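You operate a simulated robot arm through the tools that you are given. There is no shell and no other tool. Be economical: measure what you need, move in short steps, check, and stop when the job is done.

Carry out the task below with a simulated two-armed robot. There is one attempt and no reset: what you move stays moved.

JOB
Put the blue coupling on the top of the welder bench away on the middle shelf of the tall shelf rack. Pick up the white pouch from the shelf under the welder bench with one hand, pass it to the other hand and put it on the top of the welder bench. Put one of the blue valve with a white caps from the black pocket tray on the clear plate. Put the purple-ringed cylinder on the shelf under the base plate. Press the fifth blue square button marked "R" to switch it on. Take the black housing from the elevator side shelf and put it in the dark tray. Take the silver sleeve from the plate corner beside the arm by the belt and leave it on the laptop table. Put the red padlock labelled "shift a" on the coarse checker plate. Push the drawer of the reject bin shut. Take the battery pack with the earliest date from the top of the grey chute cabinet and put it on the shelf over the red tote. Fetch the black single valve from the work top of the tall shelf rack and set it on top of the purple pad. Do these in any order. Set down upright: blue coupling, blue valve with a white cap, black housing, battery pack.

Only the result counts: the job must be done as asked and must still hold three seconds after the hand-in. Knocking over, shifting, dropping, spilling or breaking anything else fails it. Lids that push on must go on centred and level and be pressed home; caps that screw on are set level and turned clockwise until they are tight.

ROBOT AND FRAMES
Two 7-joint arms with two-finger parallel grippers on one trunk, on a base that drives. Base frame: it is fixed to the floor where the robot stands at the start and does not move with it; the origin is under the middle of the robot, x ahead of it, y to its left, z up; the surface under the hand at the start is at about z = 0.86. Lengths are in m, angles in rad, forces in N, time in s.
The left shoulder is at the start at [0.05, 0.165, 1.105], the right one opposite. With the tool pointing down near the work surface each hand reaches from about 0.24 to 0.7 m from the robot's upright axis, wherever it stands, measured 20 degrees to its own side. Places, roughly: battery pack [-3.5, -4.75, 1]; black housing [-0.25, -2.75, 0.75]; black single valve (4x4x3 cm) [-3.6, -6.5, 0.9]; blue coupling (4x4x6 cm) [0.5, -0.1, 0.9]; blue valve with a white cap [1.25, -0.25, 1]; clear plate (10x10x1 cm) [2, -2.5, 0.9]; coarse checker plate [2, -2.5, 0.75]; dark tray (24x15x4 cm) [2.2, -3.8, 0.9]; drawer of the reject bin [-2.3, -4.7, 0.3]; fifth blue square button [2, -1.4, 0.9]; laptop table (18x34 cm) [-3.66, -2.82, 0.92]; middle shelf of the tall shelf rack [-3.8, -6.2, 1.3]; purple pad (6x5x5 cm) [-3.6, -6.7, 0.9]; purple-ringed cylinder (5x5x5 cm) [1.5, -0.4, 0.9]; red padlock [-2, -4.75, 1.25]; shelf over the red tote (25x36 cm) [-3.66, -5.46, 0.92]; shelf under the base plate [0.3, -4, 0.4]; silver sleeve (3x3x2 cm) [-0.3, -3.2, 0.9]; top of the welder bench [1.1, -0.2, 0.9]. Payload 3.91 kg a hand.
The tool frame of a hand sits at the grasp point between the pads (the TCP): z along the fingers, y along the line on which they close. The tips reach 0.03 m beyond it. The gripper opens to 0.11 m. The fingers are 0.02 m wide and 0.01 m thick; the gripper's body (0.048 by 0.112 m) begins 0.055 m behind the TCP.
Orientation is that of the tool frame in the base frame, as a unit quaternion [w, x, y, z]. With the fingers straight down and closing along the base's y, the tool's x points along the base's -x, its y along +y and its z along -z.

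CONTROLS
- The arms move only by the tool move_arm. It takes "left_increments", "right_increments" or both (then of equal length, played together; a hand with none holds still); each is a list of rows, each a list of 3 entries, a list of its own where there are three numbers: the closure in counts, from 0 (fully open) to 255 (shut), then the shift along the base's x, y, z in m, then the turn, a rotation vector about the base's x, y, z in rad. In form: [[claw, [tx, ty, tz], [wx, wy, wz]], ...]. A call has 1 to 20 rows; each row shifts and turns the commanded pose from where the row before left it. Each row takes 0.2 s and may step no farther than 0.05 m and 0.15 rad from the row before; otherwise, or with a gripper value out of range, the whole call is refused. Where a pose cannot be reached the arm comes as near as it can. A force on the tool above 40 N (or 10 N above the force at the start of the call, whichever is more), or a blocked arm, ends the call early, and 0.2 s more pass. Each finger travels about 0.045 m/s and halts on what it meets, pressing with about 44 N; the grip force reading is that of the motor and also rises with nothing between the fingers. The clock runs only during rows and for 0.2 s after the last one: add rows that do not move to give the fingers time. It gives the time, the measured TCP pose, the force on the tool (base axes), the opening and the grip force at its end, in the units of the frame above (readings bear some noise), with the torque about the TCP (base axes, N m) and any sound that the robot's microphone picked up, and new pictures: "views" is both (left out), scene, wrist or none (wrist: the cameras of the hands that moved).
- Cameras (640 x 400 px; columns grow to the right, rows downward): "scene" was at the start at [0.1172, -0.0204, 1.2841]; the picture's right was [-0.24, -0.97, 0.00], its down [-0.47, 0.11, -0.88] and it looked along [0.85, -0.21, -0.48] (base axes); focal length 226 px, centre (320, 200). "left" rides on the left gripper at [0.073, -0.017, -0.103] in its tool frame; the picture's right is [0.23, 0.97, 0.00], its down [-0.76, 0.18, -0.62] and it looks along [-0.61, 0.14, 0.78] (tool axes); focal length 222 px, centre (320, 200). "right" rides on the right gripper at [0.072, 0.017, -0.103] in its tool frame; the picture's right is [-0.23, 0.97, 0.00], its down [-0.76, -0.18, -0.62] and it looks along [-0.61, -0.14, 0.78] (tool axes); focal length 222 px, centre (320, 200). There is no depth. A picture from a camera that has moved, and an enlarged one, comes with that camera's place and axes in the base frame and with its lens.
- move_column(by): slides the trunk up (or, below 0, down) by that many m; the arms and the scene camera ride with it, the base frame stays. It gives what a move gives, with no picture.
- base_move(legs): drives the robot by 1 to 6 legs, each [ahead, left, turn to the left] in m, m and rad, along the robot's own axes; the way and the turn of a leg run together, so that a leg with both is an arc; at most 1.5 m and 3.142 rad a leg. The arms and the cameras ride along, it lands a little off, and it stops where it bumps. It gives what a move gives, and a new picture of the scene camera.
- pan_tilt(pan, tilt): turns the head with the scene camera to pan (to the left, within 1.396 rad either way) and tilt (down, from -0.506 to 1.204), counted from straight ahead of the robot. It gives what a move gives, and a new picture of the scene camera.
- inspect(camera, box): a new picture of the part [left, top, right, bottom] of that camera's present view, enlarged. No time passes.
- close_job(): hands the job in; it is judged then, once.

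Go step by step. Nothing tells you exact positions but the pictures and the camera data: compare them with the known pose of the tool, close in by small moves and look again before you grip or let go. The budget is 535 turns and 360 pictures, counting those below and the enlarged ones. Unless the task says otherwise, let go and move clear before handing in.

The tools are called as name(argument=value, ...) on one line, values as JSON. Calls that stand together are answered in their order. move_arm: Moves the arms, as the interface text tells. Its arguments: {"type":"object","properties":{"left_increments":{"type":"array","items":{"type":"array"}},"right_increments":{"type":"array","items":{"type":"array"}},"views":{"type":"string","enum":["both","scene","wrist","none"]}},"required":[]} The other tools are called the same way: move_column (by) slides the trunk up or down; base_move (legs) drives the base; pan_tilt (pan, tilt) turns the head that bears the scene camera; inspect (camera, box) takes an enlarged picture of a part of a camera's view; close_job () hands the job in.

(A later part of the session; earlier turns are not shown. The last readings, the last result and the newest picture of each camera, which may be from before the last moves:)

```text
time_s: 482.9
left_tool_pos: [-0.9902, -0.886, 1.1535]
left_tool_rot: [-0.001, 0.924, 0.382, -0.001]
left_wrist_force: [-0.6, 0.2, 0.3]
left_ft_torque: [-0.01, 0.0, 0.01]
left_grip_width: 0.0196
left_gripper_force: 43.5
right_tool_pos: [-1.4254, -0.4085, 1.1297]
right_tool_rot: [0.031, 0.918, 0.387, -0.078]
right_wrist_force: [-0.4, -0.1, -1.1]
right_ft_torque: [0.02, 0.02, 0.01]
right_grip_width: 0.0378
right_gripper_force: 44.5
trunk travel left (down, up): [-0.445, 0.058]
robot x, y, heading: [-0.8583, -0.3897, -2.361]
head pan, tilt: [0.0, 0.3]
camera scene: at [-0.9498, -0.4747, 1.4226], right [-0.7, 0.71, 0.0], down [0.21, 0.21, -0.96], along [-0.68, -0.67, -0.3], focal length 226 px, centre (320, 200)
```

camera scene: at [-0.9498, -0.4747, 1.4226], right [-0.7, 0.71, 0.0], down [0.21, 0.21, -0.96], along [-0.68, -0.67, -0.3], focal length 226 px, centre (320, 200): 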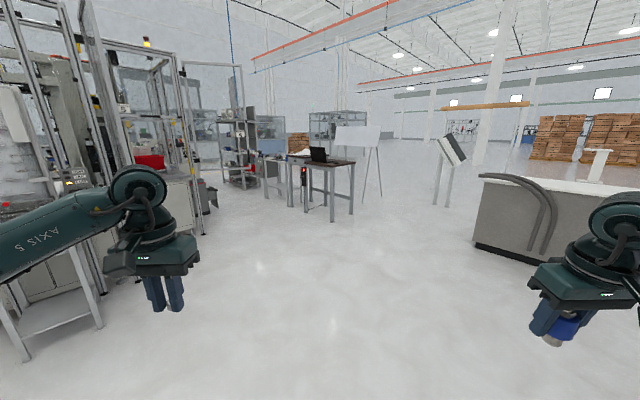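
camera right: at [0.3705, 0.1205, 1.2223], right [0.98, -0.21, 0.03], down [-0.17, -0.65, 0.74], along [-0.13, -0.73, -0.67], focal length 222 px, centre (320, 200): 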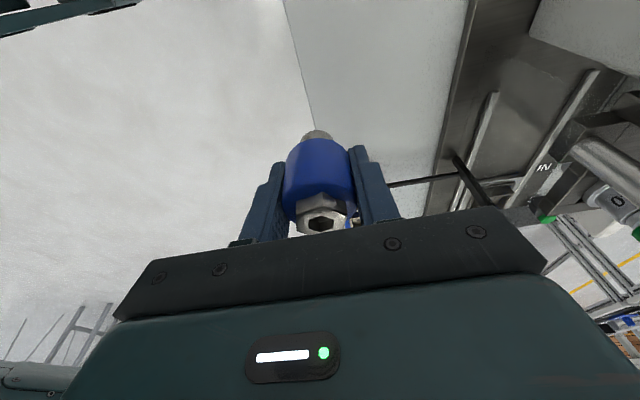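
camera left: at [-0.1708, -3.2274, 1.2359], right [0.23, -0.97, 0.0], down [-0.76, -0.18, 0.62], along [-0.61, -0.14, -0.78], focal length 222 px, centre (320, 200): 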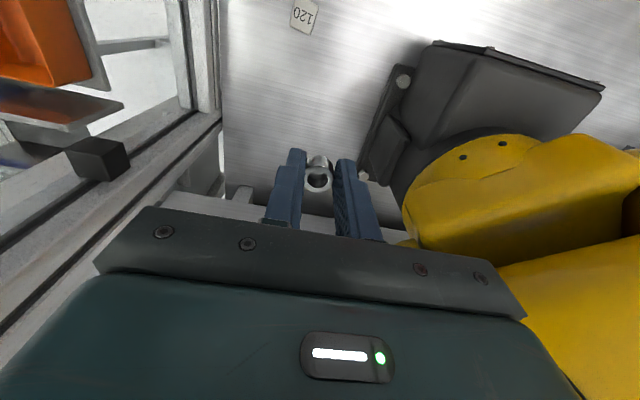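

The way is open. I drive toward the laptop table in legs and turn to face it.

base_move(legs=[[1.5, 0.03, 0], [1.4, 0.03, 0], [0, 0, -0.78]])

pan_tilt(pan=0.15, tilt=0.5)

```text
refused: leg 1 is longer than a leg can be; nothing moved
```

```text
time_s: 483.6
left_tool_pos: [-0.9907, -0.8865, 1.1539]
left_tool_rot: [-0.002, 0.924, 0.381, 0.0]
left_wrist_force: [0.0, -0.4, -0.9]
left_ft_torque: [-0.03, 0.01, 0.02]
left_grip_width: 0.02
left_gripper_force: 43.8
right_tool_pos: [-1.4254, -0.4078, 1.13]
right_tool_rot: [0.03, 0.918, 0.386, -0.079]
right_wrist_force: [0.8, -0.3, -0.4]
right_ft_torque: [-0.01, 0.0, -0.03]
right_grip_width: 0.0382
right_gripper_force: 44.3
trunk travel left (down, up): [-0.445, 0.058]
robot x, y, heading: [-0.8616, -0.3913, -2.358]
head pan, tilt: [0.15, 0.499]
camera scene: at [-0.9379, -0.4819, 1.4042], right [-0.8, 0.6, 0.0], down [0.29, 0.38, -0.88], along [-0.52, -0.7, -0.48], focal length 226 px, centre (320, 200)
```

scene: 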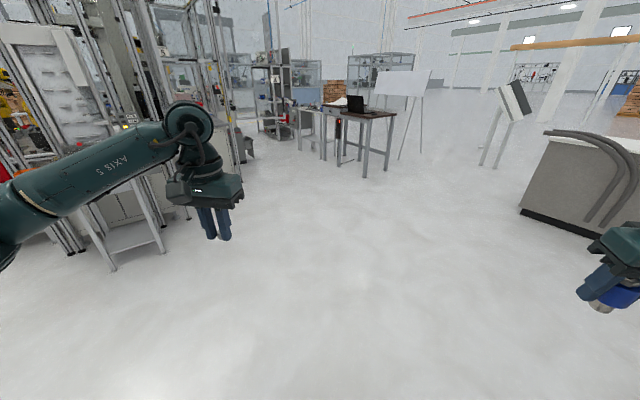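

base_move(legs=[[1.45, 0.03, 0], [1.4, 0.03, 0], [0, 0, -0.78]])

```text
time_s: 499.4
left_tool_pos: [-3.2175, -2.7378, 1.1537]
left_tool_rot: [-0.001, 1.0, 0.023, 0.0]
left_wrist_force: [-0.9, 0.0, 0.0]
left_ft_torque: [-0.03, -0.02, -0.02]
left_grip_width: 0.0201
left_gripper_force: 43.6
right_tool_pos: [-3.2171, -2.091, 1.1295]
right_tool_rot: [0.001, 0.996, 0.03, -0.084]
right_wrist_force: [0.5, 0.9, -1.1]
right_ft_torque: [-0.05, -0.01, 0.01]
right_grip_width: 0.0381
right_gripper_force: 43.7
trunk travel left (down, up): [-0.445, 0.058]
robot x, y, heading: [-2.7899, -2.4568, -3.101]
head pan, tilt: [0.15, 0.499]
camera scene: at [-2.9081, -2.4738, 1.4042], right [-0.19, 0.98, 0.0], down [0.47, 0.09, -0.88], along [-0.86, -0.17, -0.48], focal length 226 px, centre (320, 200)
```

scene: 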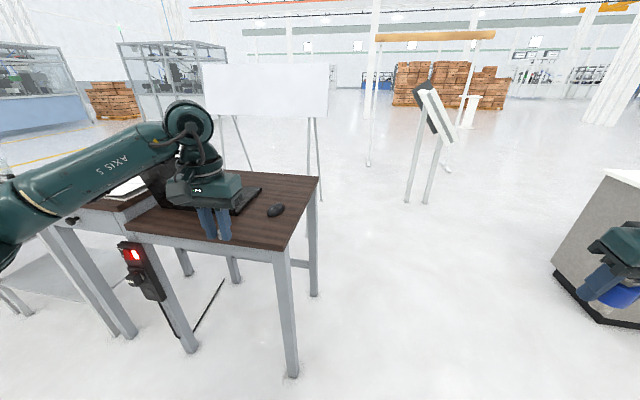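

The table's front edge is free. I move closer, and bring the left hand over the front part of the table.

base_move(legs=[[0.17, 0.12, -0.04]])

move_arm(left_increments=[[255, [-0.045, 0, 0], [0, 0, 0]], [255, [-0.045, 0, 0], [0, 0, 0]], [255, [-0.045, 0, -0.015], [0, 0, 0]], [255, [-0.03, 0, -0.03], [0, 0, 0]], [255, [0, 0, -0.04], [0, 0, 0]], [255, [0, 0, -0.03], [0, 0, 0]], [255, [0, 0, 0], [0, 0, 0]]], views="both")

```text
time_s: 501.1
left_tool_pos: [-3.393, -2.8409, 1.1533]
left_tool_rot: [-0.002, 1.0, 0.004, 0.0]
left_wrist_force: [-0.4, -0.6, 0.1]
left_ft_torque: [0.05, -0.05, -0.02]
left_grip_width: 0.02
left_gripper_force: 44.1
right_tool_pos: [-3.3668, -2.1957, 1.1309]
right_tool_rot: [0.0, 0.996, 0.01, -0.083]
right_wrist_force: [-0.5, 0.0, -0.5]
right_ft_torque: [0.0, 0.02, 0.0]
right_grip_width: 0.038
right_gripper_force: 43.8
trunk travel left (down, up): [-0.445, 0.058]
robot x, y, heading: [-2.9514, -2.575, -3.134]
head pan, tilt: [0.15, 0.499]
camera scene: at [-3.0731, -2.5901, 1.4041], right [-0.15, 0.99, 0.0], down [0.47, 0.07, -0.88], along [-0.87, -0.13, -0.48], focal length 226 px, centre (320, 200)
```

scene: 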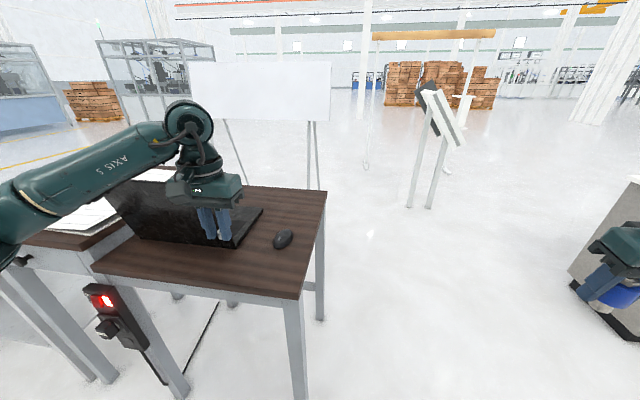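

```text
time_s: 502.6
left_tool_pos: [-3.5583, -2.8401, 1.0372]
left_tool_rot: [-0.002, 1.0, 0.003, -0.001]
left_wrist_force: [-0.2, 0.0, 0.3]
left_ft_torque: [-0.01, -0.05, -0.01]
left_grip_width: 0.0002
left_gripper_force: 37.4
right_tool_pos: [-3.3667, -2.195, 1.1302]
right_tool_rot: [-0.001, 0.996, 0.009, -0.084]
right_wrist_force: [0.1, -0.3, -0.8]
right_ft_torque: [-0.01, 0.03, 0.0]
right_grip_width: 0.0379
right_gripper_force: 44.2
trunk travel left (down, up): [-0.445, 0.058]
robot x, y, heading: [-2.9496, -2.5779, -3.13]
head pan, tilt: [0.15, 0.499]
camera scene: at [-3.0724, -2.5897, 1.4042], right [-0.15, 0.99, 0.0], down [0.47, 0.07, -0.88], along [-0.87, -0.13, -0.48], focal length 226 px, centre (320, 200)
camera left: at [-3.484, -2.8231, 1.14], right [0.23, -0.97, 0.0], down [-0.76, -0.18, 0.62], along [-0.61, -0.14, -0.78], focal length 222 px, centre (320, 200)
```

scene: 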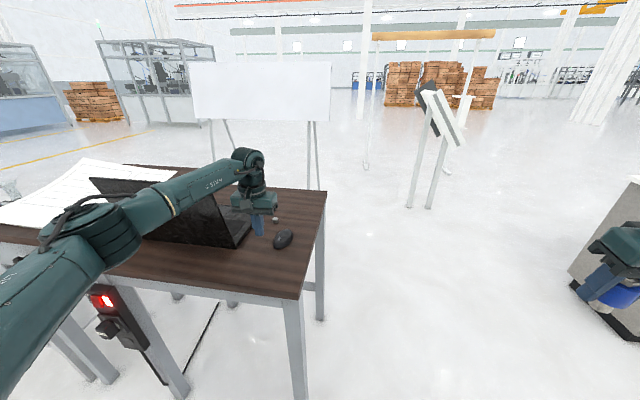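
left: 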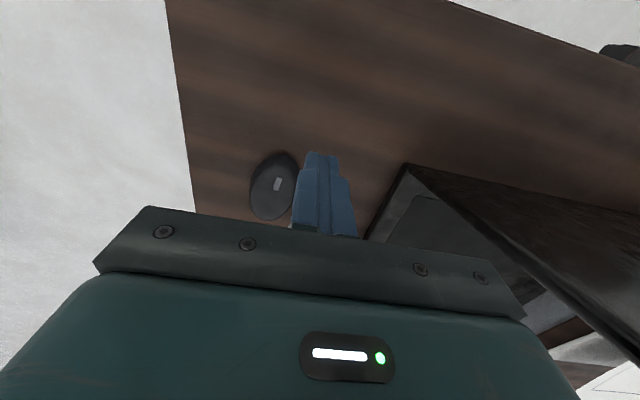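

The sleeve is no longer in the fingers. I'll look closely at the table.

inspect(camera="scene", box=[200, 180, 340, 280])

inspect(camera="left", box=[160, 60, 420, 250])

```text
4.00 times, centred on (270, 230) of scene
camera zoom: at [-3.0724, -2.5897, 1.4042], right [-0.15, 0.99, 0.0], down [0.47, 0.07, -0.88], along [-0.87, -0.13, -0.48], focal length 902 px, centre (520, 80)
```

zoom: 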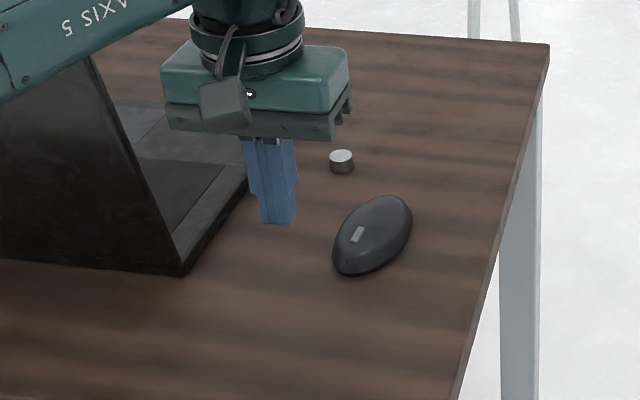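

```text
2.11 times, centred on (290, 155) of left
camera zoom: at [-3.484, -2.8231, 1.14], right [0.23, -0.97, 0.0], down [-0.76, -0.18, 0.62], along [-0.61, -0.14, -0.78], focal length 468 px, centre (383, 295)
```

zoom: 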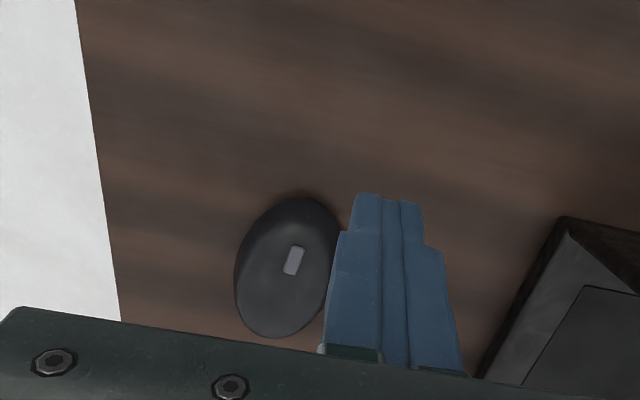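

The sleeve slipped out but landed on the laptop table at ≈[-3.78, -2.87], standing, with mouse and laptop untouched. I retreat and verify.

move_arm(left_increments=[[255, [0, 0, 0.045], [0, 0, 0]], [255, [0, 0, 0.045], [0, 0, 0]], [255, [0.03, 0, 0.03], [0, 0, 0]], [255, [0.045, 0, 0], [0, 0, 0]], [255, [0.045, 0, 0], [0, 0, 0]], [255, [0.045, 0, 0], [0, 0, 0]]], views="none")

inspect(camera="scene", box=[60, 150, 340, 320])

inspect(camera="scene", box=[250, 190, 320, 250])

```text
time_s: 504.1
left_tool_pos: [-3.392, -2.8406, 1.1617]
left_tool_rot: [-0.001, 1.0, 0.003, -0.001]
left_wrist_force: [-0.3, -0.9, 1.1]
left_ft_torque: [0.02, 0.04, 0.0]
left_grip_width: 0.0
left_gripper_force: 37.6
right_tool_pos: [-3.3652, -2.1948, 1.1306]
right_tool_rot: [-0.001, 0.996, 0.009, -0.084]
right_wrist_force: [0.6, -0.4, -0.5]
right_ft_torque: [0.03, 0.01, 0.01]
right_grip_width: 0.0378
right_gripper_force: 44.1
trunk travel left (down, up): [-0.445, 0.058]
robot x, y, heading: [-2.9543, -2.5753, -3.135]
head pan, tilt: [0.15, 0.499]
```

```text
2.29 times, centred on (200, 235) of scene
camera zoom: at [-3.0718, -2.5901, 1.4043], right [-0.15, 0.99, 0.0], down [0.47, 0.07, -0.88], along [-0.87, -0.13, -0.48], focal length 516 px, centre (594, 120)
```

zoom: 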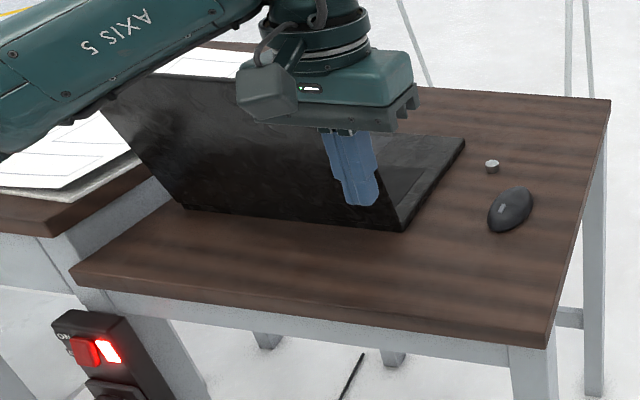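

```text
6.67 times, centred on (285, 220) of scene
camera zoom: at [-3.0718, -2.5901, 1.4043], right [-0.15, 0.99, 0.0], down [0.47, 0.07, -0.88], along [-0.87, -0.13, -0.48], focal length 1504 px, centre (553, 67)
```

zoom: 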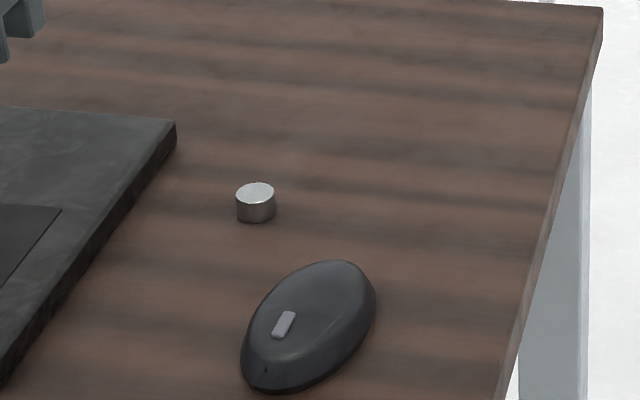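

The object's top looks closed, so I want to be sure it is the sleeve. I'll look from the left wrist camera.

inspect(camera="left", box=[120, 60, 520, 240])

pan_tilt(pan=0.35, tilt=0.95)

```text
1.60 times, centred on (320, 150) of left
camera zoom: at [-3.3176, -2.8234, 1.2644], right [0.23, -0.97, 0.0], down [-0.76, -0.19, 0.62], along [-0.61, -0.14, -0.78], focal length 355 px, centre (320, 280)
```

zoom: 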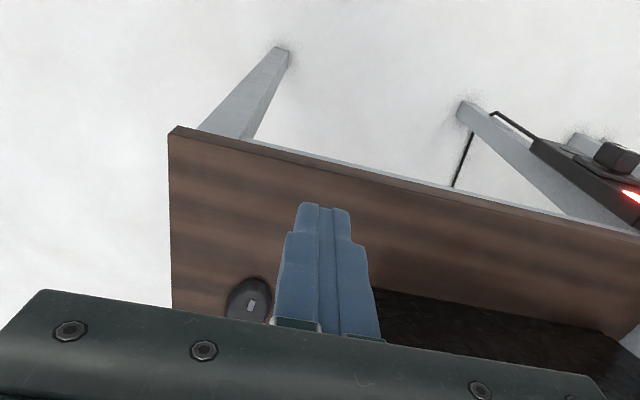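

```text
time_s: 504.9
left_tool_pos: [-3.3932, -2.8385, 1.1627]
left_tool_rot: [-0.003, 1.0, 0.003, 0.0]
left_wrist_force: [-0.3, 1.0, -0.3]
left_ft_torque: [0.01, 0.02, -0.02]
left_grip_width: 0.0
left_gripper_force: 37.2
right_tool_pos: [-3.3663, -2.1953, 1.1311]
right_tool_rot: [-0.001, 0.996, 0.009, -0.084]
right_wrist_force: [-0.6, 0.2, 0.1]
right_ft_torque: [-0.01, -0.01, -0.02]
right_grip_width: 0.038
right_gripper_force: 43.5
trunk travel left (down, up): [-0.445, 0.058]
robot x, y, heading: [-2.95, -2.5746, -3.141]
head pan, tilt: [0.351, 0.949]
camera scene: at [-3.0508, -2.601, 1.3667], right [-0.35, 0.94, 0.0], down [0.76, 0.28, -0.58], along [-0.55, -0.2, -0.81], focal length 226 px, centre (320, 200)
```

scene: 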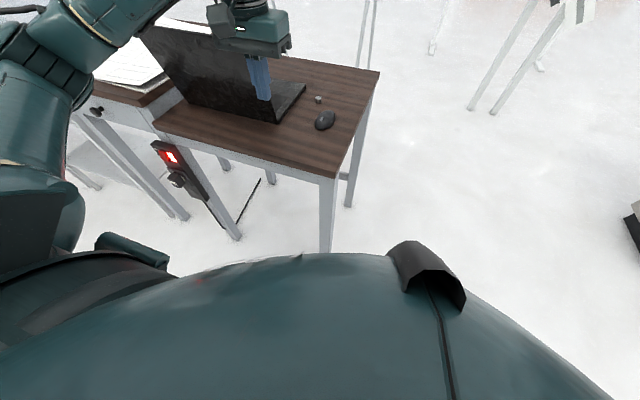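

I raise the opened left hand to look down at it.

move_arm(left_increments=[[0, [-0.03, 0, 0.035], [0, 0, 0]], [0, [-0.03, 0, 0.035], [0, 0, 0]], [0, [-0.04, 0, 0.02], [0, 0, 0]], [0, [-0.04, 0, 0.02], [0, 0, 0]], [0, [0, 0, 0], [0, 0, 0]]], views="none")

inspect(camera="left", box=[250, 110, 410, 230])

```text
time_s: 506.1
left_tool_pos: [-3.5335, -2.84, 1.269]
left_tool_rot: [-0.001, 1.0, 0.003, -0.001]
left_wrist_force: [0.7, 0.2, -0.5]
left_ft_torque: [0.03, 0.01, -0.03]
left_grip_width: 0.1045
left_gripper_force: 0.1
right_tool_pos: [-3.3669, -2.1972, 1.1311]
right_tool_rot: [-0.001, 0.996, 0.009, -0.084]
right_wrist_force: [0.6, -1.3, -0.7]
right_ft_torque: [0.01, -0.02, 0.01]
right_grip_width: 0.0378
right_gripper_force: 43.3
trunk travel left (down, up): [-0.445, 0.058]
robot x, y, heading: [-2.9534, -2.5761, -3.139]
head pan, tilt: [0.351, 0.949]
```

```text
3.33 times, centred on (330, 170) of left
camera zoom: at [-3.4598, -2.8237, 1.3718], right [0.23, -0.97, 0.0], down [-0.76, -0.18, 0.62], along [-0.61, -0.14, -0.78], focal length 740 px, centre (287, 300)
```

zoom: 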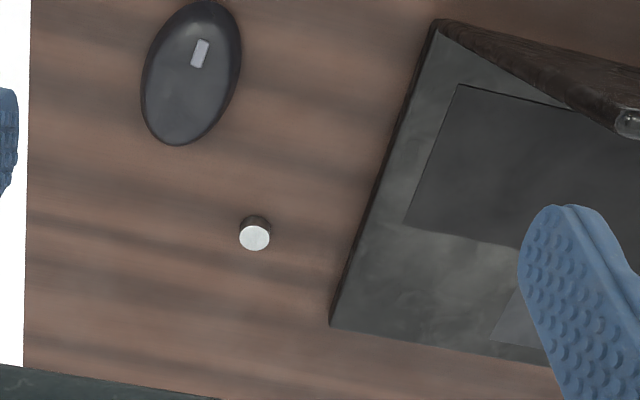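

It is the sleeve, lying bottom-up on the table, which the task allows. Next I look along -y toward the chute cabinet and the rack.

move_arm(left_increments=[[0, [0.045, 0, 0], [0, 0, 0]], [0, [0.045, 0, 0], [0, 0, 0]], [0, [0.045, 0, 0], [0, 0, 0]], [0, [0.03, 0, -0.04], [0, 0, 0]], [0, [0, 0, -0.04], [0, 0, 0]]], views="none")

base_move(legs=[[-0.1, 0, 0.785]])

pan_tilt(pan=0.5, tilt=0.3)

```text
time_s: 507.4
left_tool_pos: [-3.3685, -2.84, 1.1888]
left_tool_rot: [-0.002, 1.0, 0.004, -0.001]
left_wrist_force: [0.2, 0.1, 0.0]
left_ft_torque: [-0.01, -0.01, 0.0]
left_grip_width: 0.11
left_gripper_force: 0.0
right_tool_pos: [-3.3672, -2.1966, 1.1307]
right_tool_rot: [0.0, 0.996, 0.01, -0.083]
right_wrist_force: [-0.6, -0.1, -0.9]
right_ft_torque: [0.0, 0.01, 0.03]
right_grip_width: 0.0378
right_gripper_force: 43.9
trunk travel left (down, up): [-0.445, 0.058]
robot x, y, heading: [-2.951, -2.5769, -3.138]
head pan, tilt: [0.351, 0.949]
```

```text
time_s: 509.8
left_tool_pos: [-2.9656, -3.02, 1.1894]
left_tool_rot: [-0.001, 0.92, 0.391, -0.001]
left_wrist_force: [-0.6, 0.4, -0.2]
left_ft_torque: [0.0, 0.01, 0.0]
left_grip_width: 0.1099
left_gripper_force: 0.1
right_tool_pos: [-3.4246, -2.5685, 1.1303]
right_tool_rot: [0.031, 0.915, 0.396, -0.078]
right_wrist_force: [0.1, -0.3, -1.1]
right_ft_torque: [0.03, -0.02, 0.0]
right_grip_width: 0.0377
right_gripper_force: 43.9
trunk travel left (down, up): [-0.445, 0.058]
robot x, y, heading: [-2.8628, -2.5386, -2.341]
head pan, tilt: [0.351, 0.949]
camera scene: at [-2.9137, -2.6252, 1.3667], right [-0.91, 0.41, 0.0], down [0.33, 0.74, -0.58], along [-0.24, -0.53, -0.81], focal length 226 px, centre (320, 200)
```

scene: 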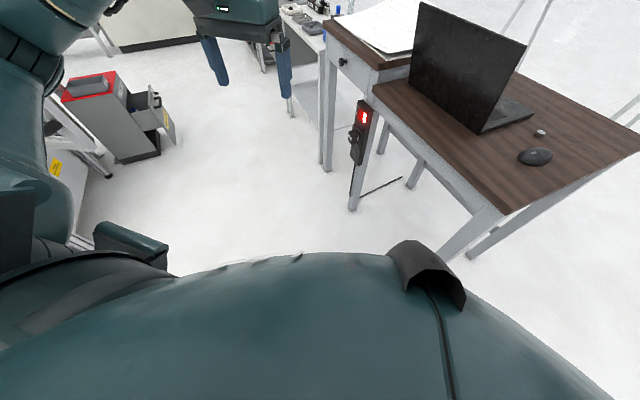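

```text
time_s: 510.9
left_tool_pos: [-2.966, -3.0204, 1.1896]
left_tool_rot: [-0.002, 0.92, 0.391, 0.0]
left_wrist_force: [0.6, -0.7, -0.8]
left_ft_torque: [0.05, 0.02, 0.02]
left_grip_width: 0.1099
left_gripper_force: 0.0
right_tool_pos: [-3.4237, -2.5672, 1.1309]
right_tool_rot: [0.031, 0.914, 0.396, -0.078]
right_wrist_force: [0.9, 0.2, -1.0]
right_ft_torque: [0.04, -0.01, 0.0]
right_grip_width: 0.038
right_gripper_force: 43.9
trunk travel left (down, up): [-0.445, 0.058]
robot x, y, heading: [-2.8649, -2.5386, -2.338]
head pan, tilt: [0.499, 0.3]
camera scene: at [-2.9093, -2.6487, 1.4225], right [-0.96, 0.27, 0.0], down [0.08, 0.29, -0.95], along [-0.26, -0.92, -0.3], focal length 226 px, centre (320, 200)
```

scene: 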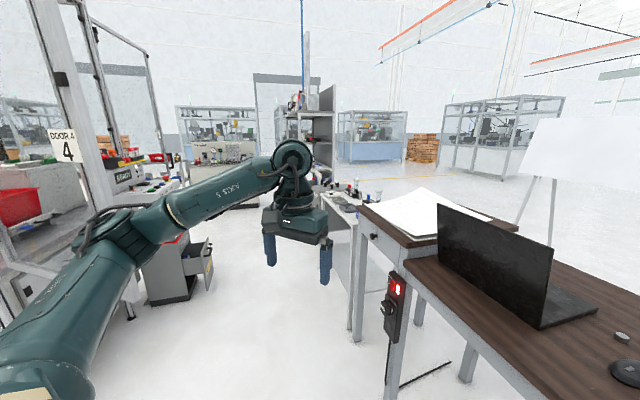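

I see the reject bin with its open drawer on the left and benches on the right of a ~0.8 m corridor. I turn to face -y and go down it at x≈-2.87.

base_move(legs=[[0, 0, 0.77], [1.0, 0, 0]])

pan_tilt(pan=0.0, tilt=0.4)

```text
time_s: 516.0
left_tool_pos: [-2.6304, -3.5051, 1.1906]
left_tool_rot: [0.0, 0.727, 0.687, -0.003]
left_wrist_force: [-29.9, 6.8, 16.4]
left_ft_torque: [-0.6, -2.58, 0.01]
left_grip_width: 0.095
left_gripper_force: 0.1
right_tool_pos: [-3.2582, -3.5022, 1.1286]
right_tool_rot: [0.06, 0.701, 0.708, -0.058]
right_wrist_force: [0.0, -0.5, -0.6]
right_ft_torque: [0.08, -0.01, 0.01]
right_grip_width: 0.038
right_gripper_force: 43.9
trunk travel left (down, up): [-0.445, 0.058]
robot x, y, heading: [-2.8665, -3.0923, -1.576]
head pan, tilt: [0.499, 0.3]
stopped in leg 2: the robot was blocked; the commanded pose is now the measured one
camera scene: at [-2.8306, -3.2027, 1.4232], right [-0.88, -0.48, -0.01], down [-0.13, 0.26, -0.96], along [0.46, -0.84, -0.29], focal length 226 px, centre (320, 200)
```

scene: 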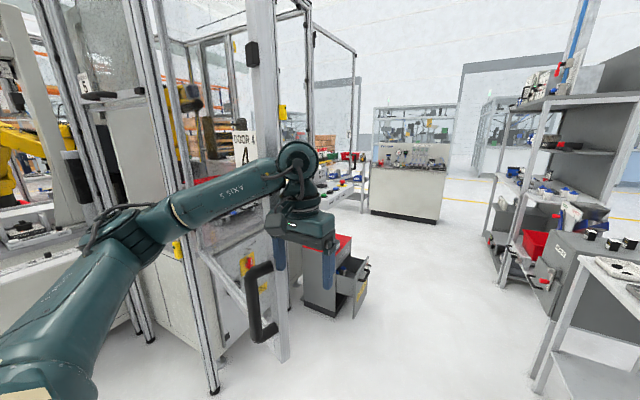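

```text
time_s: 517.0
left_tool_pos: [-2.6263, -3.5018, 1.19]
left_tool_rot: [-0.001, 0.725, 0.689, -0.001]
left_wrist_force: [-37.1, 11.9, 14.7]
left_ft_torque: [-0.78, -2.52, 0.2]
left_grip_width: 0.0915
left_gripper_force: 0.0
right_tool_pos: [-3.2565, -3.4998, 1.1295]
right_tool_rot: [0.061, 0.701, 0.708, -0.059]
right_wrist_force: [0.5, -0.5, -1.1]
right_ft_torque: [0.0, -0.02, 0.02]
right_grip_width: 0.0379
right_gripper_force: 44.4
trunk travel left (down, up): [-0.445, 0.058]
robot x, y, heading: [-2.8674, -3.0907, -1.572]
head pan, tilt: [0.0, 0.4]
camera scene: at [-2.8742, -3.2087, 1.4137], right [-1.0, 0.0, -0.01], down [0.01, 0.39, -0.92], along [0.0, -0.92, -0.39], focal length 226 px, centre (320, 200)
```

scene: 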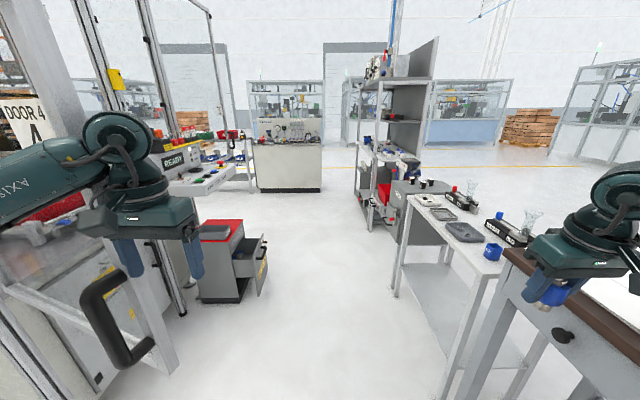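

The left hand touched an open door frame ("Door 4"). I back off gently, and will go through sideways facing -x, with the arms above the benches.

base_move(legs=[[-0.2, 0, 0], [0, 0, -1.571]])

move_arm(right_increments=[[255, [0.02, -0.01, 0.02], [0, 0, 0]], [255, [0.02, -0.01, 0.02], [0, 0, 0]], [255, [0.02, -0.01, 0.02], [0, 0, 0]], [255, [0, 0, 0.02], [0, 0, 0]]], left_increments=[[0, [0.01, 0.01, 0.01], [0, 0, 0]], [0, [0.01, 0.01, 0.01], [0, 0, 0]], [0, [0.01, 0.01, 0.01], [0, 0, 0]], [0, [0, 0, 0.0], [0, 0, 0]]], views="none")

pan_tilt(pan=1.2, tilt=0.5)

```text
time_s: 522.4
left_tool_pos: [-3.277, -3.1454, 1.1868]
left_tool_rot: [-0.004, 1.0, -0.02, 0.001]
left_wrist_force: [-0.3, -0.4, -0.4]
left_ft_torque: [0.0, -0.05, 0.01]
left_grip_width: 0.1101
left_gripper_force: 0.1
right_tool_pos: [-3.2792, -2.5129, 1.1309]
right_tool_rot: [-0.002, 0.996, 0.01, -0.084]
right_wrist_force: [0.6, -0.5, -0.9]
right_ft_torque: [0.02, -0.01, 0.01]
right_grip_width: 0.038
right_gripper_force: 44.1
trunk travel left (down, up): [-0.445, 0.058]
robot x, y, heading: [-2.8668, -2.8932, -3.145]
head pan, tilt: [0.0, 0.4]
camera scene: at [-2.9883, -2.8945, 1.4133], right [0.0, 1.0, 0.0], down [0.39, 0.0, -0.92], along [-0.92, 0.0, -0.39], focal length 226 px, centre (320, 200)
```

scene: 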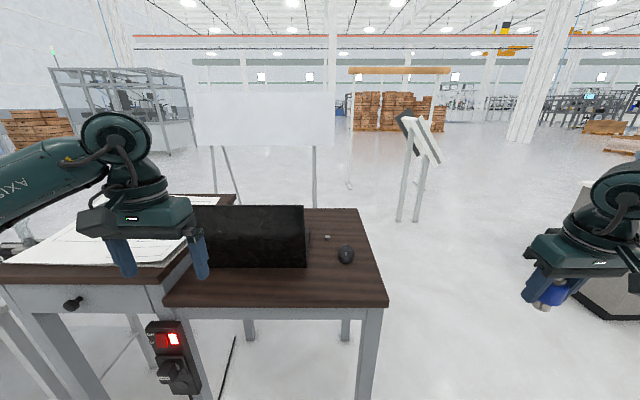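

```text
time_s: 523.4
left_tool_pos: [-3.2479, -3.1136, 1.2149]
left_tool_rot: [-0.003, 1.0, -0.02, 0.002]
left_wrist_force: [0.5, -0.6, -0.1]
left_ft_torque: [0.0, -0.01, 0.01]
left_grip_width: 0.1102
left_gripper_force: 0.0
right_tool_pos: [-3.2188, -2.5441, 1.2105]
right_tool_rot: [-0.002, 0.996, 0.009, -0.083]
right_wrist_force: [-0.7, 0.7, -1.0]
right_ft_torque: [0.01, 0.0, 0.0]
right_grip_width: 0.0381
right_gripper_force: 44.0
trunk travel left (down, up): [-0.445, 0.058]
robot x, y, heading: [-2.8669, -2.896, -3.14]
head pan, tilt: [0.0, 0.4]
```

```text
time_s: 524.8
left_tool_pos: [-3.2478, -3.1132, 1.2152]
left_tool_rot: [-0.004, 1.0, -0.02, 0.0]
left_wrist_force: [0.0, -0.1, -0.8]
left_ft_torque: [-0.02, 0.02, -0.01]
left_grip_width: 0.11
left_gripper_force: 0.0
right_tool_pos: [-3.219, -2.5441, 1.2105]
right_tool_rot: [-0.001, 0.996, 0.01, -0.083]
right_wrist_force: [-0.4, -0.2, -0.3]
right_ft_torque: [0.0, -0.02, -0.04]
right_grip_width: 0.0377
right_gripper_force: 44.1
trunk travel left (down, up): [-0.445, 0.058]
robot x, y, heading: [-2.8658, -2.8927, -3.136]
head pan, tilt: [1.201, 0.499]
camera scene: at [-2.9283, -2.9792, 1.4042], right [-0.93, 0.36, 0.0], down [0.17, 0.45, -0.88], along [-0.32, -0.82, -0.48], focal length 226 px, centre (320, 200)
```

scene: 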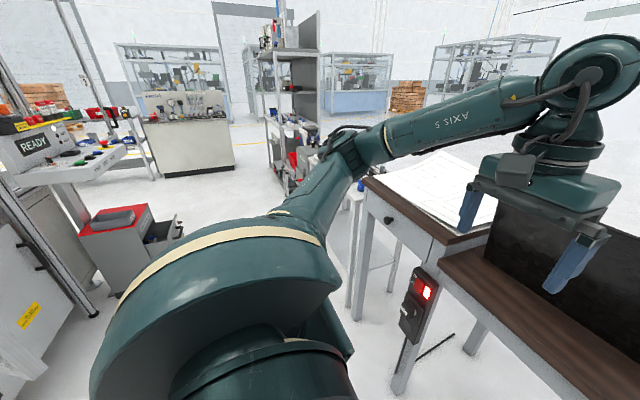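

I strafe left along the benches in steps.

base_move(legs=[[0.05, 0, 0], [0, 0.7, 0]])

pan_tilt(pan=0.5, tilt=0.5)

```text
time_s: 532.0
left_tool_pos: [-3.2942, -3.8239, 1.2156]
left_tool_rot: [-0.003, 1.0, -0.019, 0.0]
left_wrist_force: [0.6, 1.2, 0.3]
left_ft_torque: [-0.01, 0.01, 0.01]
left_grip_width: 0.1099
left_gripper_force: 0.0
right_tool_pos: [-3.2662, -3.2527, 1.2116]
right_tool_rot: [-0.001, 0.996, 0.009, -0.084]
right_wrist_force: [0.1, -0.5, -0.2]
right_ft_torque: [-0.01, 0.0, -0.01]
right_grip_width: 0.0377
right_gripper_force: 44.0
trunk travel left (down, up): [-0.445, 0.058]
robot x, y, heading: [-2.9138, -3.6037, -3.135]
head pan, tilt: [1.201, 0.499]
camera scene: at [-2.9752, -3.6881, 1.4042], right [-0.93, 0.36, 0.0], down [0.17, 0.45, -0.88], along [-0.31, -0.82, -0.48], focal length 226 px, centre (320, 200)
```

scene: 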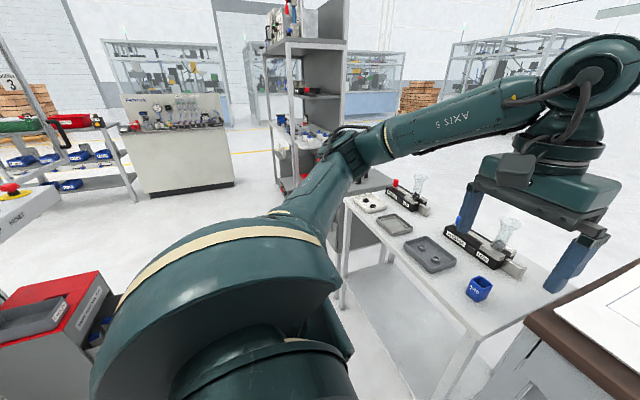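

```text
time_s: 533.0
left_tool_pos: [-3.293, -3.824, 1.2144]
left_tool_rot: [-0.005, 1.0, -0.021, 0.001]
left_wrist_force: [-0.2, -0.6, -0.1]
left_ft_torque: [-0.02, -0.01, -0.01]
left_grip_width: 0.1099
left_gripper_force: 0.0
right_tool_pos: [-3.2659, -3.2528, 1.2108]
right_tool_rot: [-0.002, 0.996, 0.01, -0.084]
right_wrist_force: [0.8, 0.3, -0.2]
right_ft_torque: [-0.01, 0.0, 0.0]
right_grip_width: 0.0377
right_gripper_force: 44.1
trunk travel left (down, up): [-0.445, 0.058]
robot x, y, heading: [-2.9126, -3.6062, -3.134]
head pan, tilt: [0.499, 0.499]
camera scene: at [-3.0223, -3.647, 1.4042], right [-0.48, 0.88, 0.0], down [0.42, 0.23, -0.88], along [-0.77, -0.42, -0.48], focal length 226 px, centre (320, 200)
```

scene: 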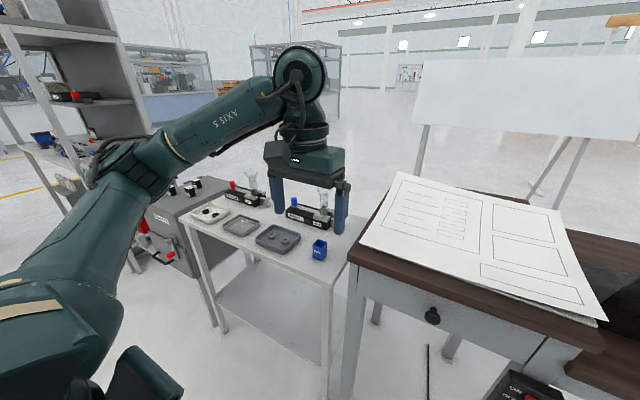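

The grey chute cabinet with small black packs on it is next. I strafe further and look at it.

base_move(legs=[[0, 0.7, 0]])

pan_tilt(pan=0.3, tilt=0.55)

```text
time_s: 539.6
left_tool_pos: [-3.2892, -4.5222, 1.2152]
left_tool_rot: [-0.003, 1.0, -0.019, 0.0]
left_wrist_force: [-0.3, -0.4, -0.3]
left_ft_torque: [-0.03, 0.0, 0.0]
left_grip_width: 0.1099
left_gripper_force: 0.0
right_tool_pos: [-3.2616, -3.9503, 1.2099]
right_tool_rot: [-0.001, 0.996, 0.011, -0.084]
right_wrist_force: [-0.6, 0.0, -0.6]
right_ft_torque: [0.02, 0.02, -0.01]
right_grip_width: 0.0382
right_gripper_force: 43.8
trunk travel left (down, up): [-0.445, 0.058]
robot x, y, heading: [-2.906, -4.3042, -3.137]
head pan, tilt: [0.499, 0.499]
camera scene: at [-3.0179, -4.3441, 1.4042], right [-0.49, 0.87, 0.0], down [0.42, 0.23, -0.88], along [-0.77, -0.43, -0.48], focal length 226 px, centre (320, 200)
```

scene: 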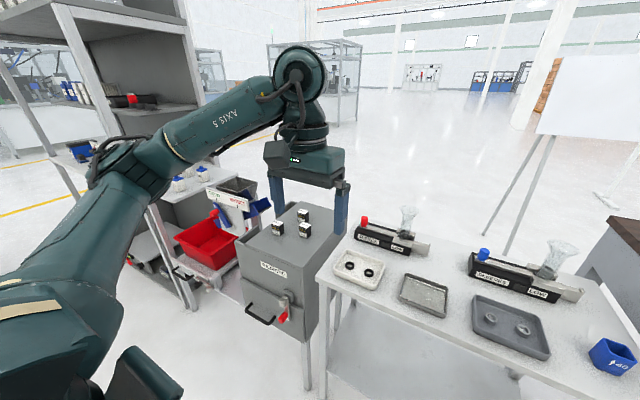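

```text
time_s: 540.3
left_tool_pos: [-3.2892, -4.5213, 1.2144]
left_tool_rot: [-0.004, 1.0, -0.017, 0.001]
left_wrist_force: [-0.6, -0.2, -0.1]
left_ft_torque: [-0.01, -0.02, 0.01]
left_grip_width: 0.1097
left_gripper_force: 0.1
right_tool_pos: [-3.2631, -3.9502, 1.2114]
right_tool_rot: [-0.001, 0.996, 0.012, -0.084]
right_wrist_force: [-0.5, 0.4, -0.2]
right_ft_torque: [-0.01, 0.02, 0.02]
right_grip_width: 0.0379
right_gripper_force: 44.1
trunk travel left (down, up): [-0.445, 0.058]
robot x, y, heading: [-2.9085, -4.3001, -3.134]
head pan, tilt: [0.3, 0.55]
camera scene: at [-3.0239, -4.3271, 1.3996], right [-0.3, 0.95, 0.0], down [0.5, 0.16, -0.85], along [-0.81, -0.26, -0.52], focal length 226 px, centre (320, 200)
```

scene: 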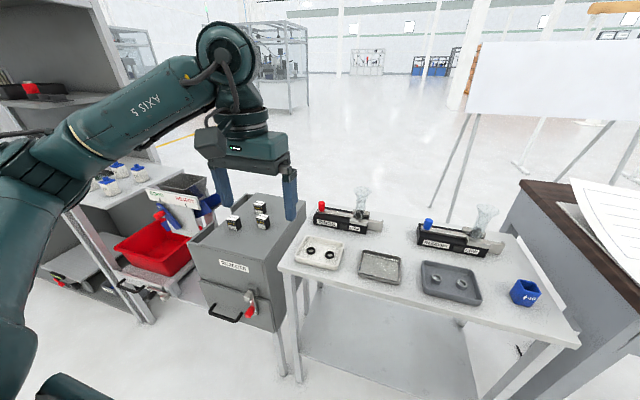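

Three battery packs stand on the grey cabinet. I'll enlarge them to read the dates.

inspect(camera="scene", box=[215, 190, 285, 240])

inspect(camera="scene", box=[60, 140, 300, 320])

```text
8.00 times, centred on (250, 215) of scene
camera zoom: at [-3.0239, -4.3271, 1.3996], right [-0.3, 0.95, 0.0], down [0.5, 0.16, -0.85], along [-0.81, -0.26, -0.52], focal length 1804 px, centre (880, 80)
```

zoom: 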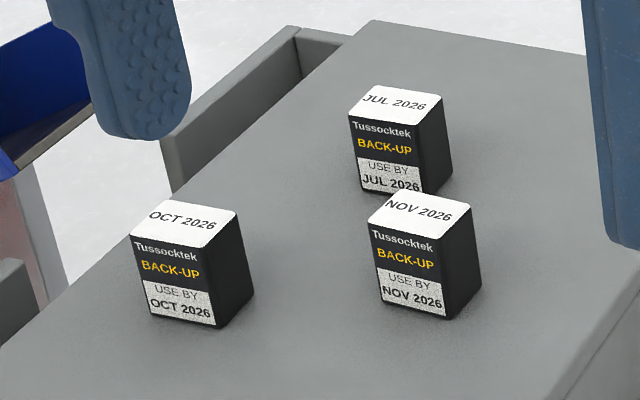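

```text
2.22 times, centred on (180, 230) of scene
camera zoom: at [-3.0239, -4.3271, 1.3996], right [-0.3, 0.95, 0.0], down [0.5, 0.16, -0.85], along [-0.81, -0.26, -0.52], focal length 501 px, centre (631, 133)
```

zoom: 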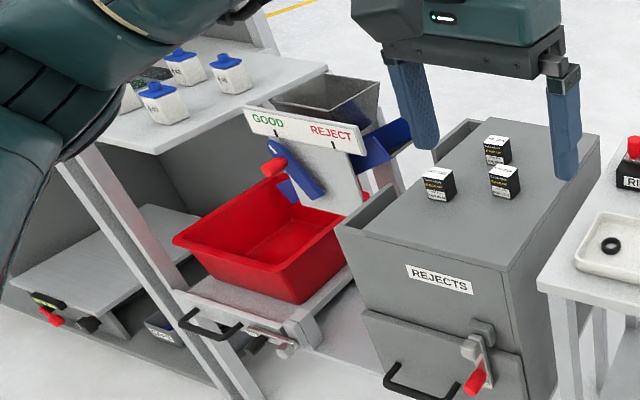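

The earliest date is JUL 2026 (the back one, ≈[-3.587, -4.725]). I shift left and bring the left hand above it.

base_move(legs=[[0.06, 0.24, -0.005]])

move_arm(left_increments=[[60, [-0.04, 0.015, 0], [0, 0, 0]], [100, [-0.04, 0.015, 0], [0, 0, 0]], [100, [-0.04, 0.01, -0.01], [0, 0, 0]], [100, [-0.04, 0, -0.02], [0, 0, 0]], [100, [-0.03, 0, -0.03], [0, 0, 0]], [100, [0, 0, -0.02], [0, 0, 0]], [100, [0, 0, 0], [0, 0, 0]]], views="both")

```text
time_s: 543.0
left_tool_pos: [-3.3486, -4.7576, 1.2155]
left_tool_rot: [-0.003, 1.0, -0.02, 0.001]
left_wrist_force: [0.4, -0.7, -0.3]
left_ft_torque: [0.04, -0.01, 0.02]
left_grip_width: 0.1101
left_gripper_force: 0.0
right_tool_pos: [-3.3181, -4.1866, 1.2106]
right_tool_rot: [-0.003, 0.997, 0.008, -0.083]
right_wrist_force: [-1.0, 0.2, -0.2]
right_ft_torque: [0.04, -0.03, 0.0]
right_grip_width: 0.038
right_gripper_force: 44.3
trunk travel left (down, up): [-0.445, 0.058]
robot x, y, heading: [-2.9655, -4.539, -3.138]
head pan, tilt: [0.3, 0.55]
camera scene: at [-3.0822, -4.5641, 1.3996], right [-0.3, 0.95, 0.0], down [0.5, 0.16, -0.85], along [-0.81, -0.25, -0.52], focal length 226 px, centre (320, 200)
```

scene: 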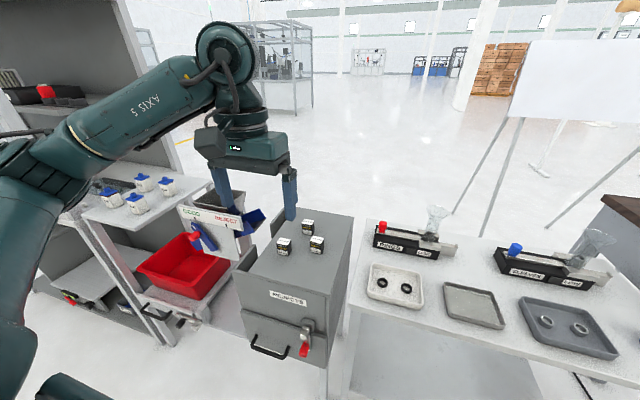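

```text
time_s: 544.6
left_tool_pos: [-3.5389, -4.7165, 1.1348]
left_tool_rot: [-0.002, 1.0, -0.02, 0.002]
left_wrist_force: [-0.4, 0.2, 0.9]
left_ft_torque: [-0.01, 0.0, 0.01]
left_grip_width: 0.0669
left_gripper_force: 0.1
right_tool_pos: [-3.3181, -4.1859, 1.2089]
right_tool_rot: [-0.002, 0.997, 0.009, -0.083]
right_wrist_force: [-0.1, 0.2, -0.6]
right_ft_torque: [0.01, 0.03, -0.01]
right_grip_width: 0.0379
right_gripper_force: 43.8
trunk travel left (down, up): [-0.445, 0.058]
robot x, y, heading: [-2.9666, -4.5354, -3.141]
head pan, tilt: [0.3, 0.55]
camera scene: at [-3.0823, -4.5636, 1.3996], right [-0.3, 0.95, 0.0], down [0.5, 0.16, -0.85], along [-0.81, -0.25, -0.52], focal length 226 px, centre (320, 200)
camera left: at [-3.4653, -4.7032, 1.2373], right [0.19, -0.98, -0.01], down [-0.77, -0.15, 0.62], along [-0.61, -0.11, -0.78], focal length 222 px, centre (320, 200)
```

scene: 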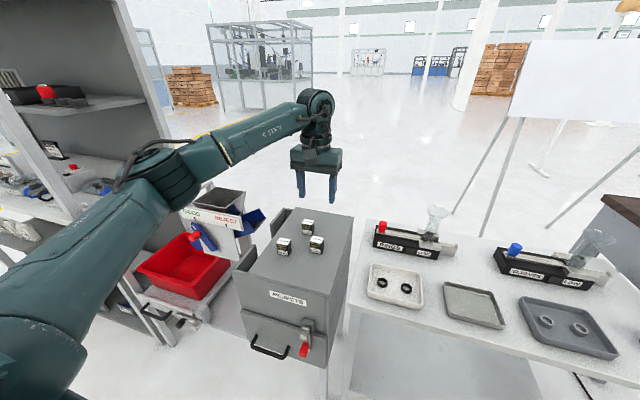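
left: 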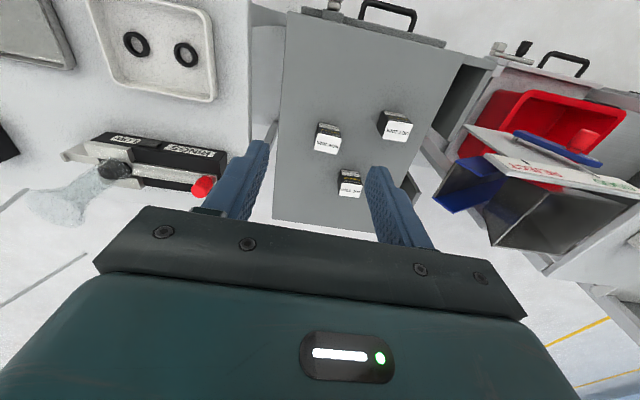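

JUL's top is at ≈[-3.682, -4.797, 0.914]. I shift the base a little left and forward, then align.

base_move(legs=[[0.055, 0.1, 0]])

move_arm(left_increments=[[100, [-0.04, 0.01, 0], [0, 0, 0.03]], [100, [-0.04, 0.01, -0.03], [0, 0, 0]], [100, [0, 0, -0.045], [0, 0, 0]], [100, [0, 0, -0.045], [0, 0, 0]], [100, [0, 0, 0], [0, 0, 0]]], views="both")

```text
time_s: 546.1
left_tool_pos: [-3.5932, -4.8131, 1.1338]
left_tool_rot: [-0.005, 1.0, -0.022, 0.0]
left_wrist_force: [0.2, 1.5, -0.4]
left_ft_torque: [0.02, -0.01, 0.02]
left_grip_width: 0.0669
left_gripper_force: 0.0
right_tool_pos: [-3.3729, -4.284, 1.2096]
right_tool_rot: [-0.002, 0.997, 0.008, -0.083]
right_wrist_force: [0.2, 0.5, -0.5]
right_ft_torque: [0.01, -0.03, -0.03]
right_grip_width: 0.038
right_gripper_force: 43.1
trunk travel left (down, up): [-0.445, 0.058]
robot x, y, heading: [-3.0209, -4.6372, -3.138]
head pan, tilt: [0.3, 0.55]
camera scene: at [-3.1361, -4.6618, 1.3996], right [-0.3, 0.95, 0.0], down [0.5, 0.16, -0.85], along [-0.81, -0.25, -0.52], focal length 226 px, centre (320, 200)
```

scene: 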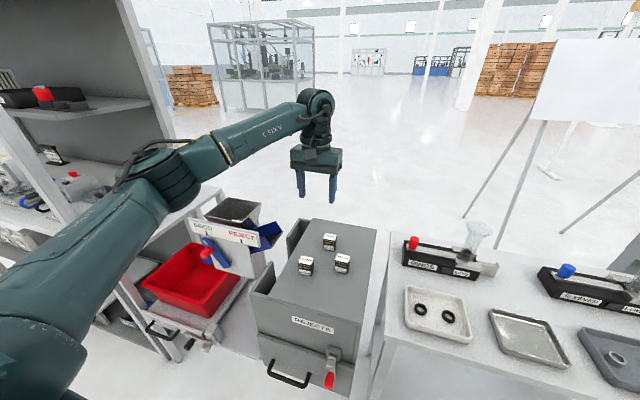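

```text
refused: row 2 steps farther than a row can; nothing moved
```

move_arm(left_increments=[[100, [-0.04, 0.01, 0], [0, 0, 0.03]], [100, [-0.04, 0.006, -0.02], [0, 0, 0]], [100, [0, 0, -0.045], [0, 0, 0]], [100, [0, 0, -0.045], [0, 0, 0]], [100, [0, 0, 0], [0, 0, 0]]], views="both")

```text
time_s: 547.3
left_tool_pos: [-3.6733, -4.7959, 1.0231]
left_tool_rot: [-0.005, 1.0, -0.006, 0.0]
left_wrist_force: [0.3, -1.1, -0.5]
left_ft_torque: [0.01, 0.0, -0.01]
left_grip_width: 0.0669
left_gripper_force: 0.2
right_tool_pos: [-3.3721, -4.2835, 1.2112]
right_tool_rot: [-0.002, 0.996, 0.008, -0.084]
right_wrist_force: [0.3, -0.4, -0.2]
right_ft_torque: [-0.03, -0.02, 0.03]
right_grip_width: 0.0381
right_gripper_force: 43.7
trunk travel left (down, up): [-0.445, 0.058]
robot x, y, heading: [-3.0195, -4.6351, -3.145]
head pan, tilt: [0.3, 0.55]
camera scene: at [-3.1357, -4.6622, 1.3996], right [-0.3, 0.95, 0.0], down [0.5, 0.16, -0.85], along [-0.81, -0.25, -0.52], focal length 226 px, centre (320, 200)
camera left: at [-3.5997, -4.7815, 1.1259], right [0.22, -0.98, -0.01], down [-0.76, -0.17, 0.62], along [-0.61, -0.13, -0.78], focal length 222 px, centre (320, 200)
```

scene: 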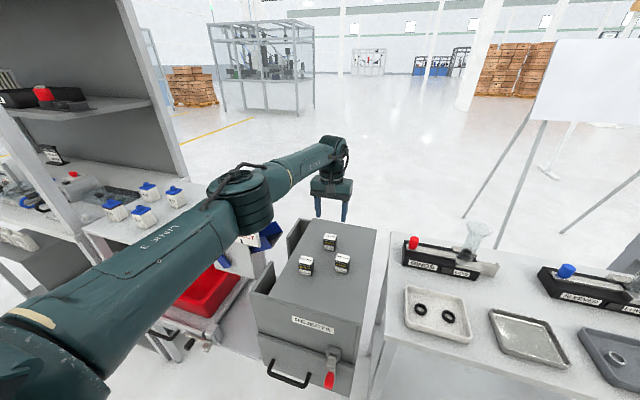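
left: 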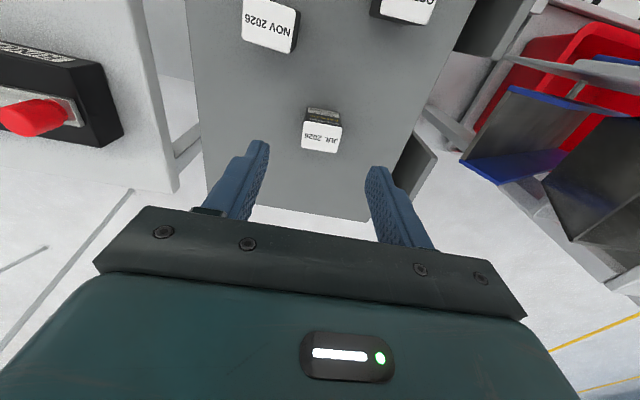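

JUL is at [-3.687, -4.800], top 0.917. I align and descend over it.

move_arm(left_increments=[[100, [-0.013, -0.005, -0.035], [0, 0, 0]], [100, [0, 0, -0.045], [0, 0, 0]], [100, [0, 0, -0.035], [0, 0, 0]], [100, [0, 0, 0], [0, 0, 0]]], views="wrist")

```text
time_s: 548.3
left_tool_pos: [-3.6682, -4.8004, 0.9299]
left_tool_rot: [-0.004, 1.0, -0.006, 0.002]
left_wrist_force: [-0.5, 0.6, -0.3]
left_ft_torque: [0.01, -0.01, 0.02]
left_grip_width: 0.0668
left_gripper_force: 0.1
left hand out of reach, approached as far as the arm can: row 1, 3
right_tool_pos: [-3.3725, -4.2845, 1.2105]
right_tool_rot: [-0.002, 0.996, 0.008, -0.084]
right_wrist_force: [-0.3, 0.1, -1.2]
right_ft_torque: [-0.02, 0.01, -0.01]
right_grip_width: 0.0382
right_gripper_force: 44.2
trunk travel left (down, up): [-0.445, 0.058]
robot x, y, heading: [-3.0226, -4.6358, -3.142]
head pan, tilt: [0.3, 0.55]
camera left: at [-3.5948, -4.7852, 1.0316], right [0.21, -0.98, -0.01], down [-0.77, -0.17, 0.62], along [-0.61, -0.13, -0.78], focal length 222 px, centre (320, 200)
```

left: 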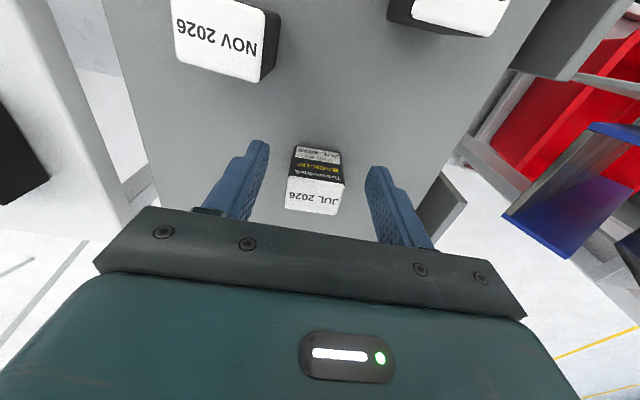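

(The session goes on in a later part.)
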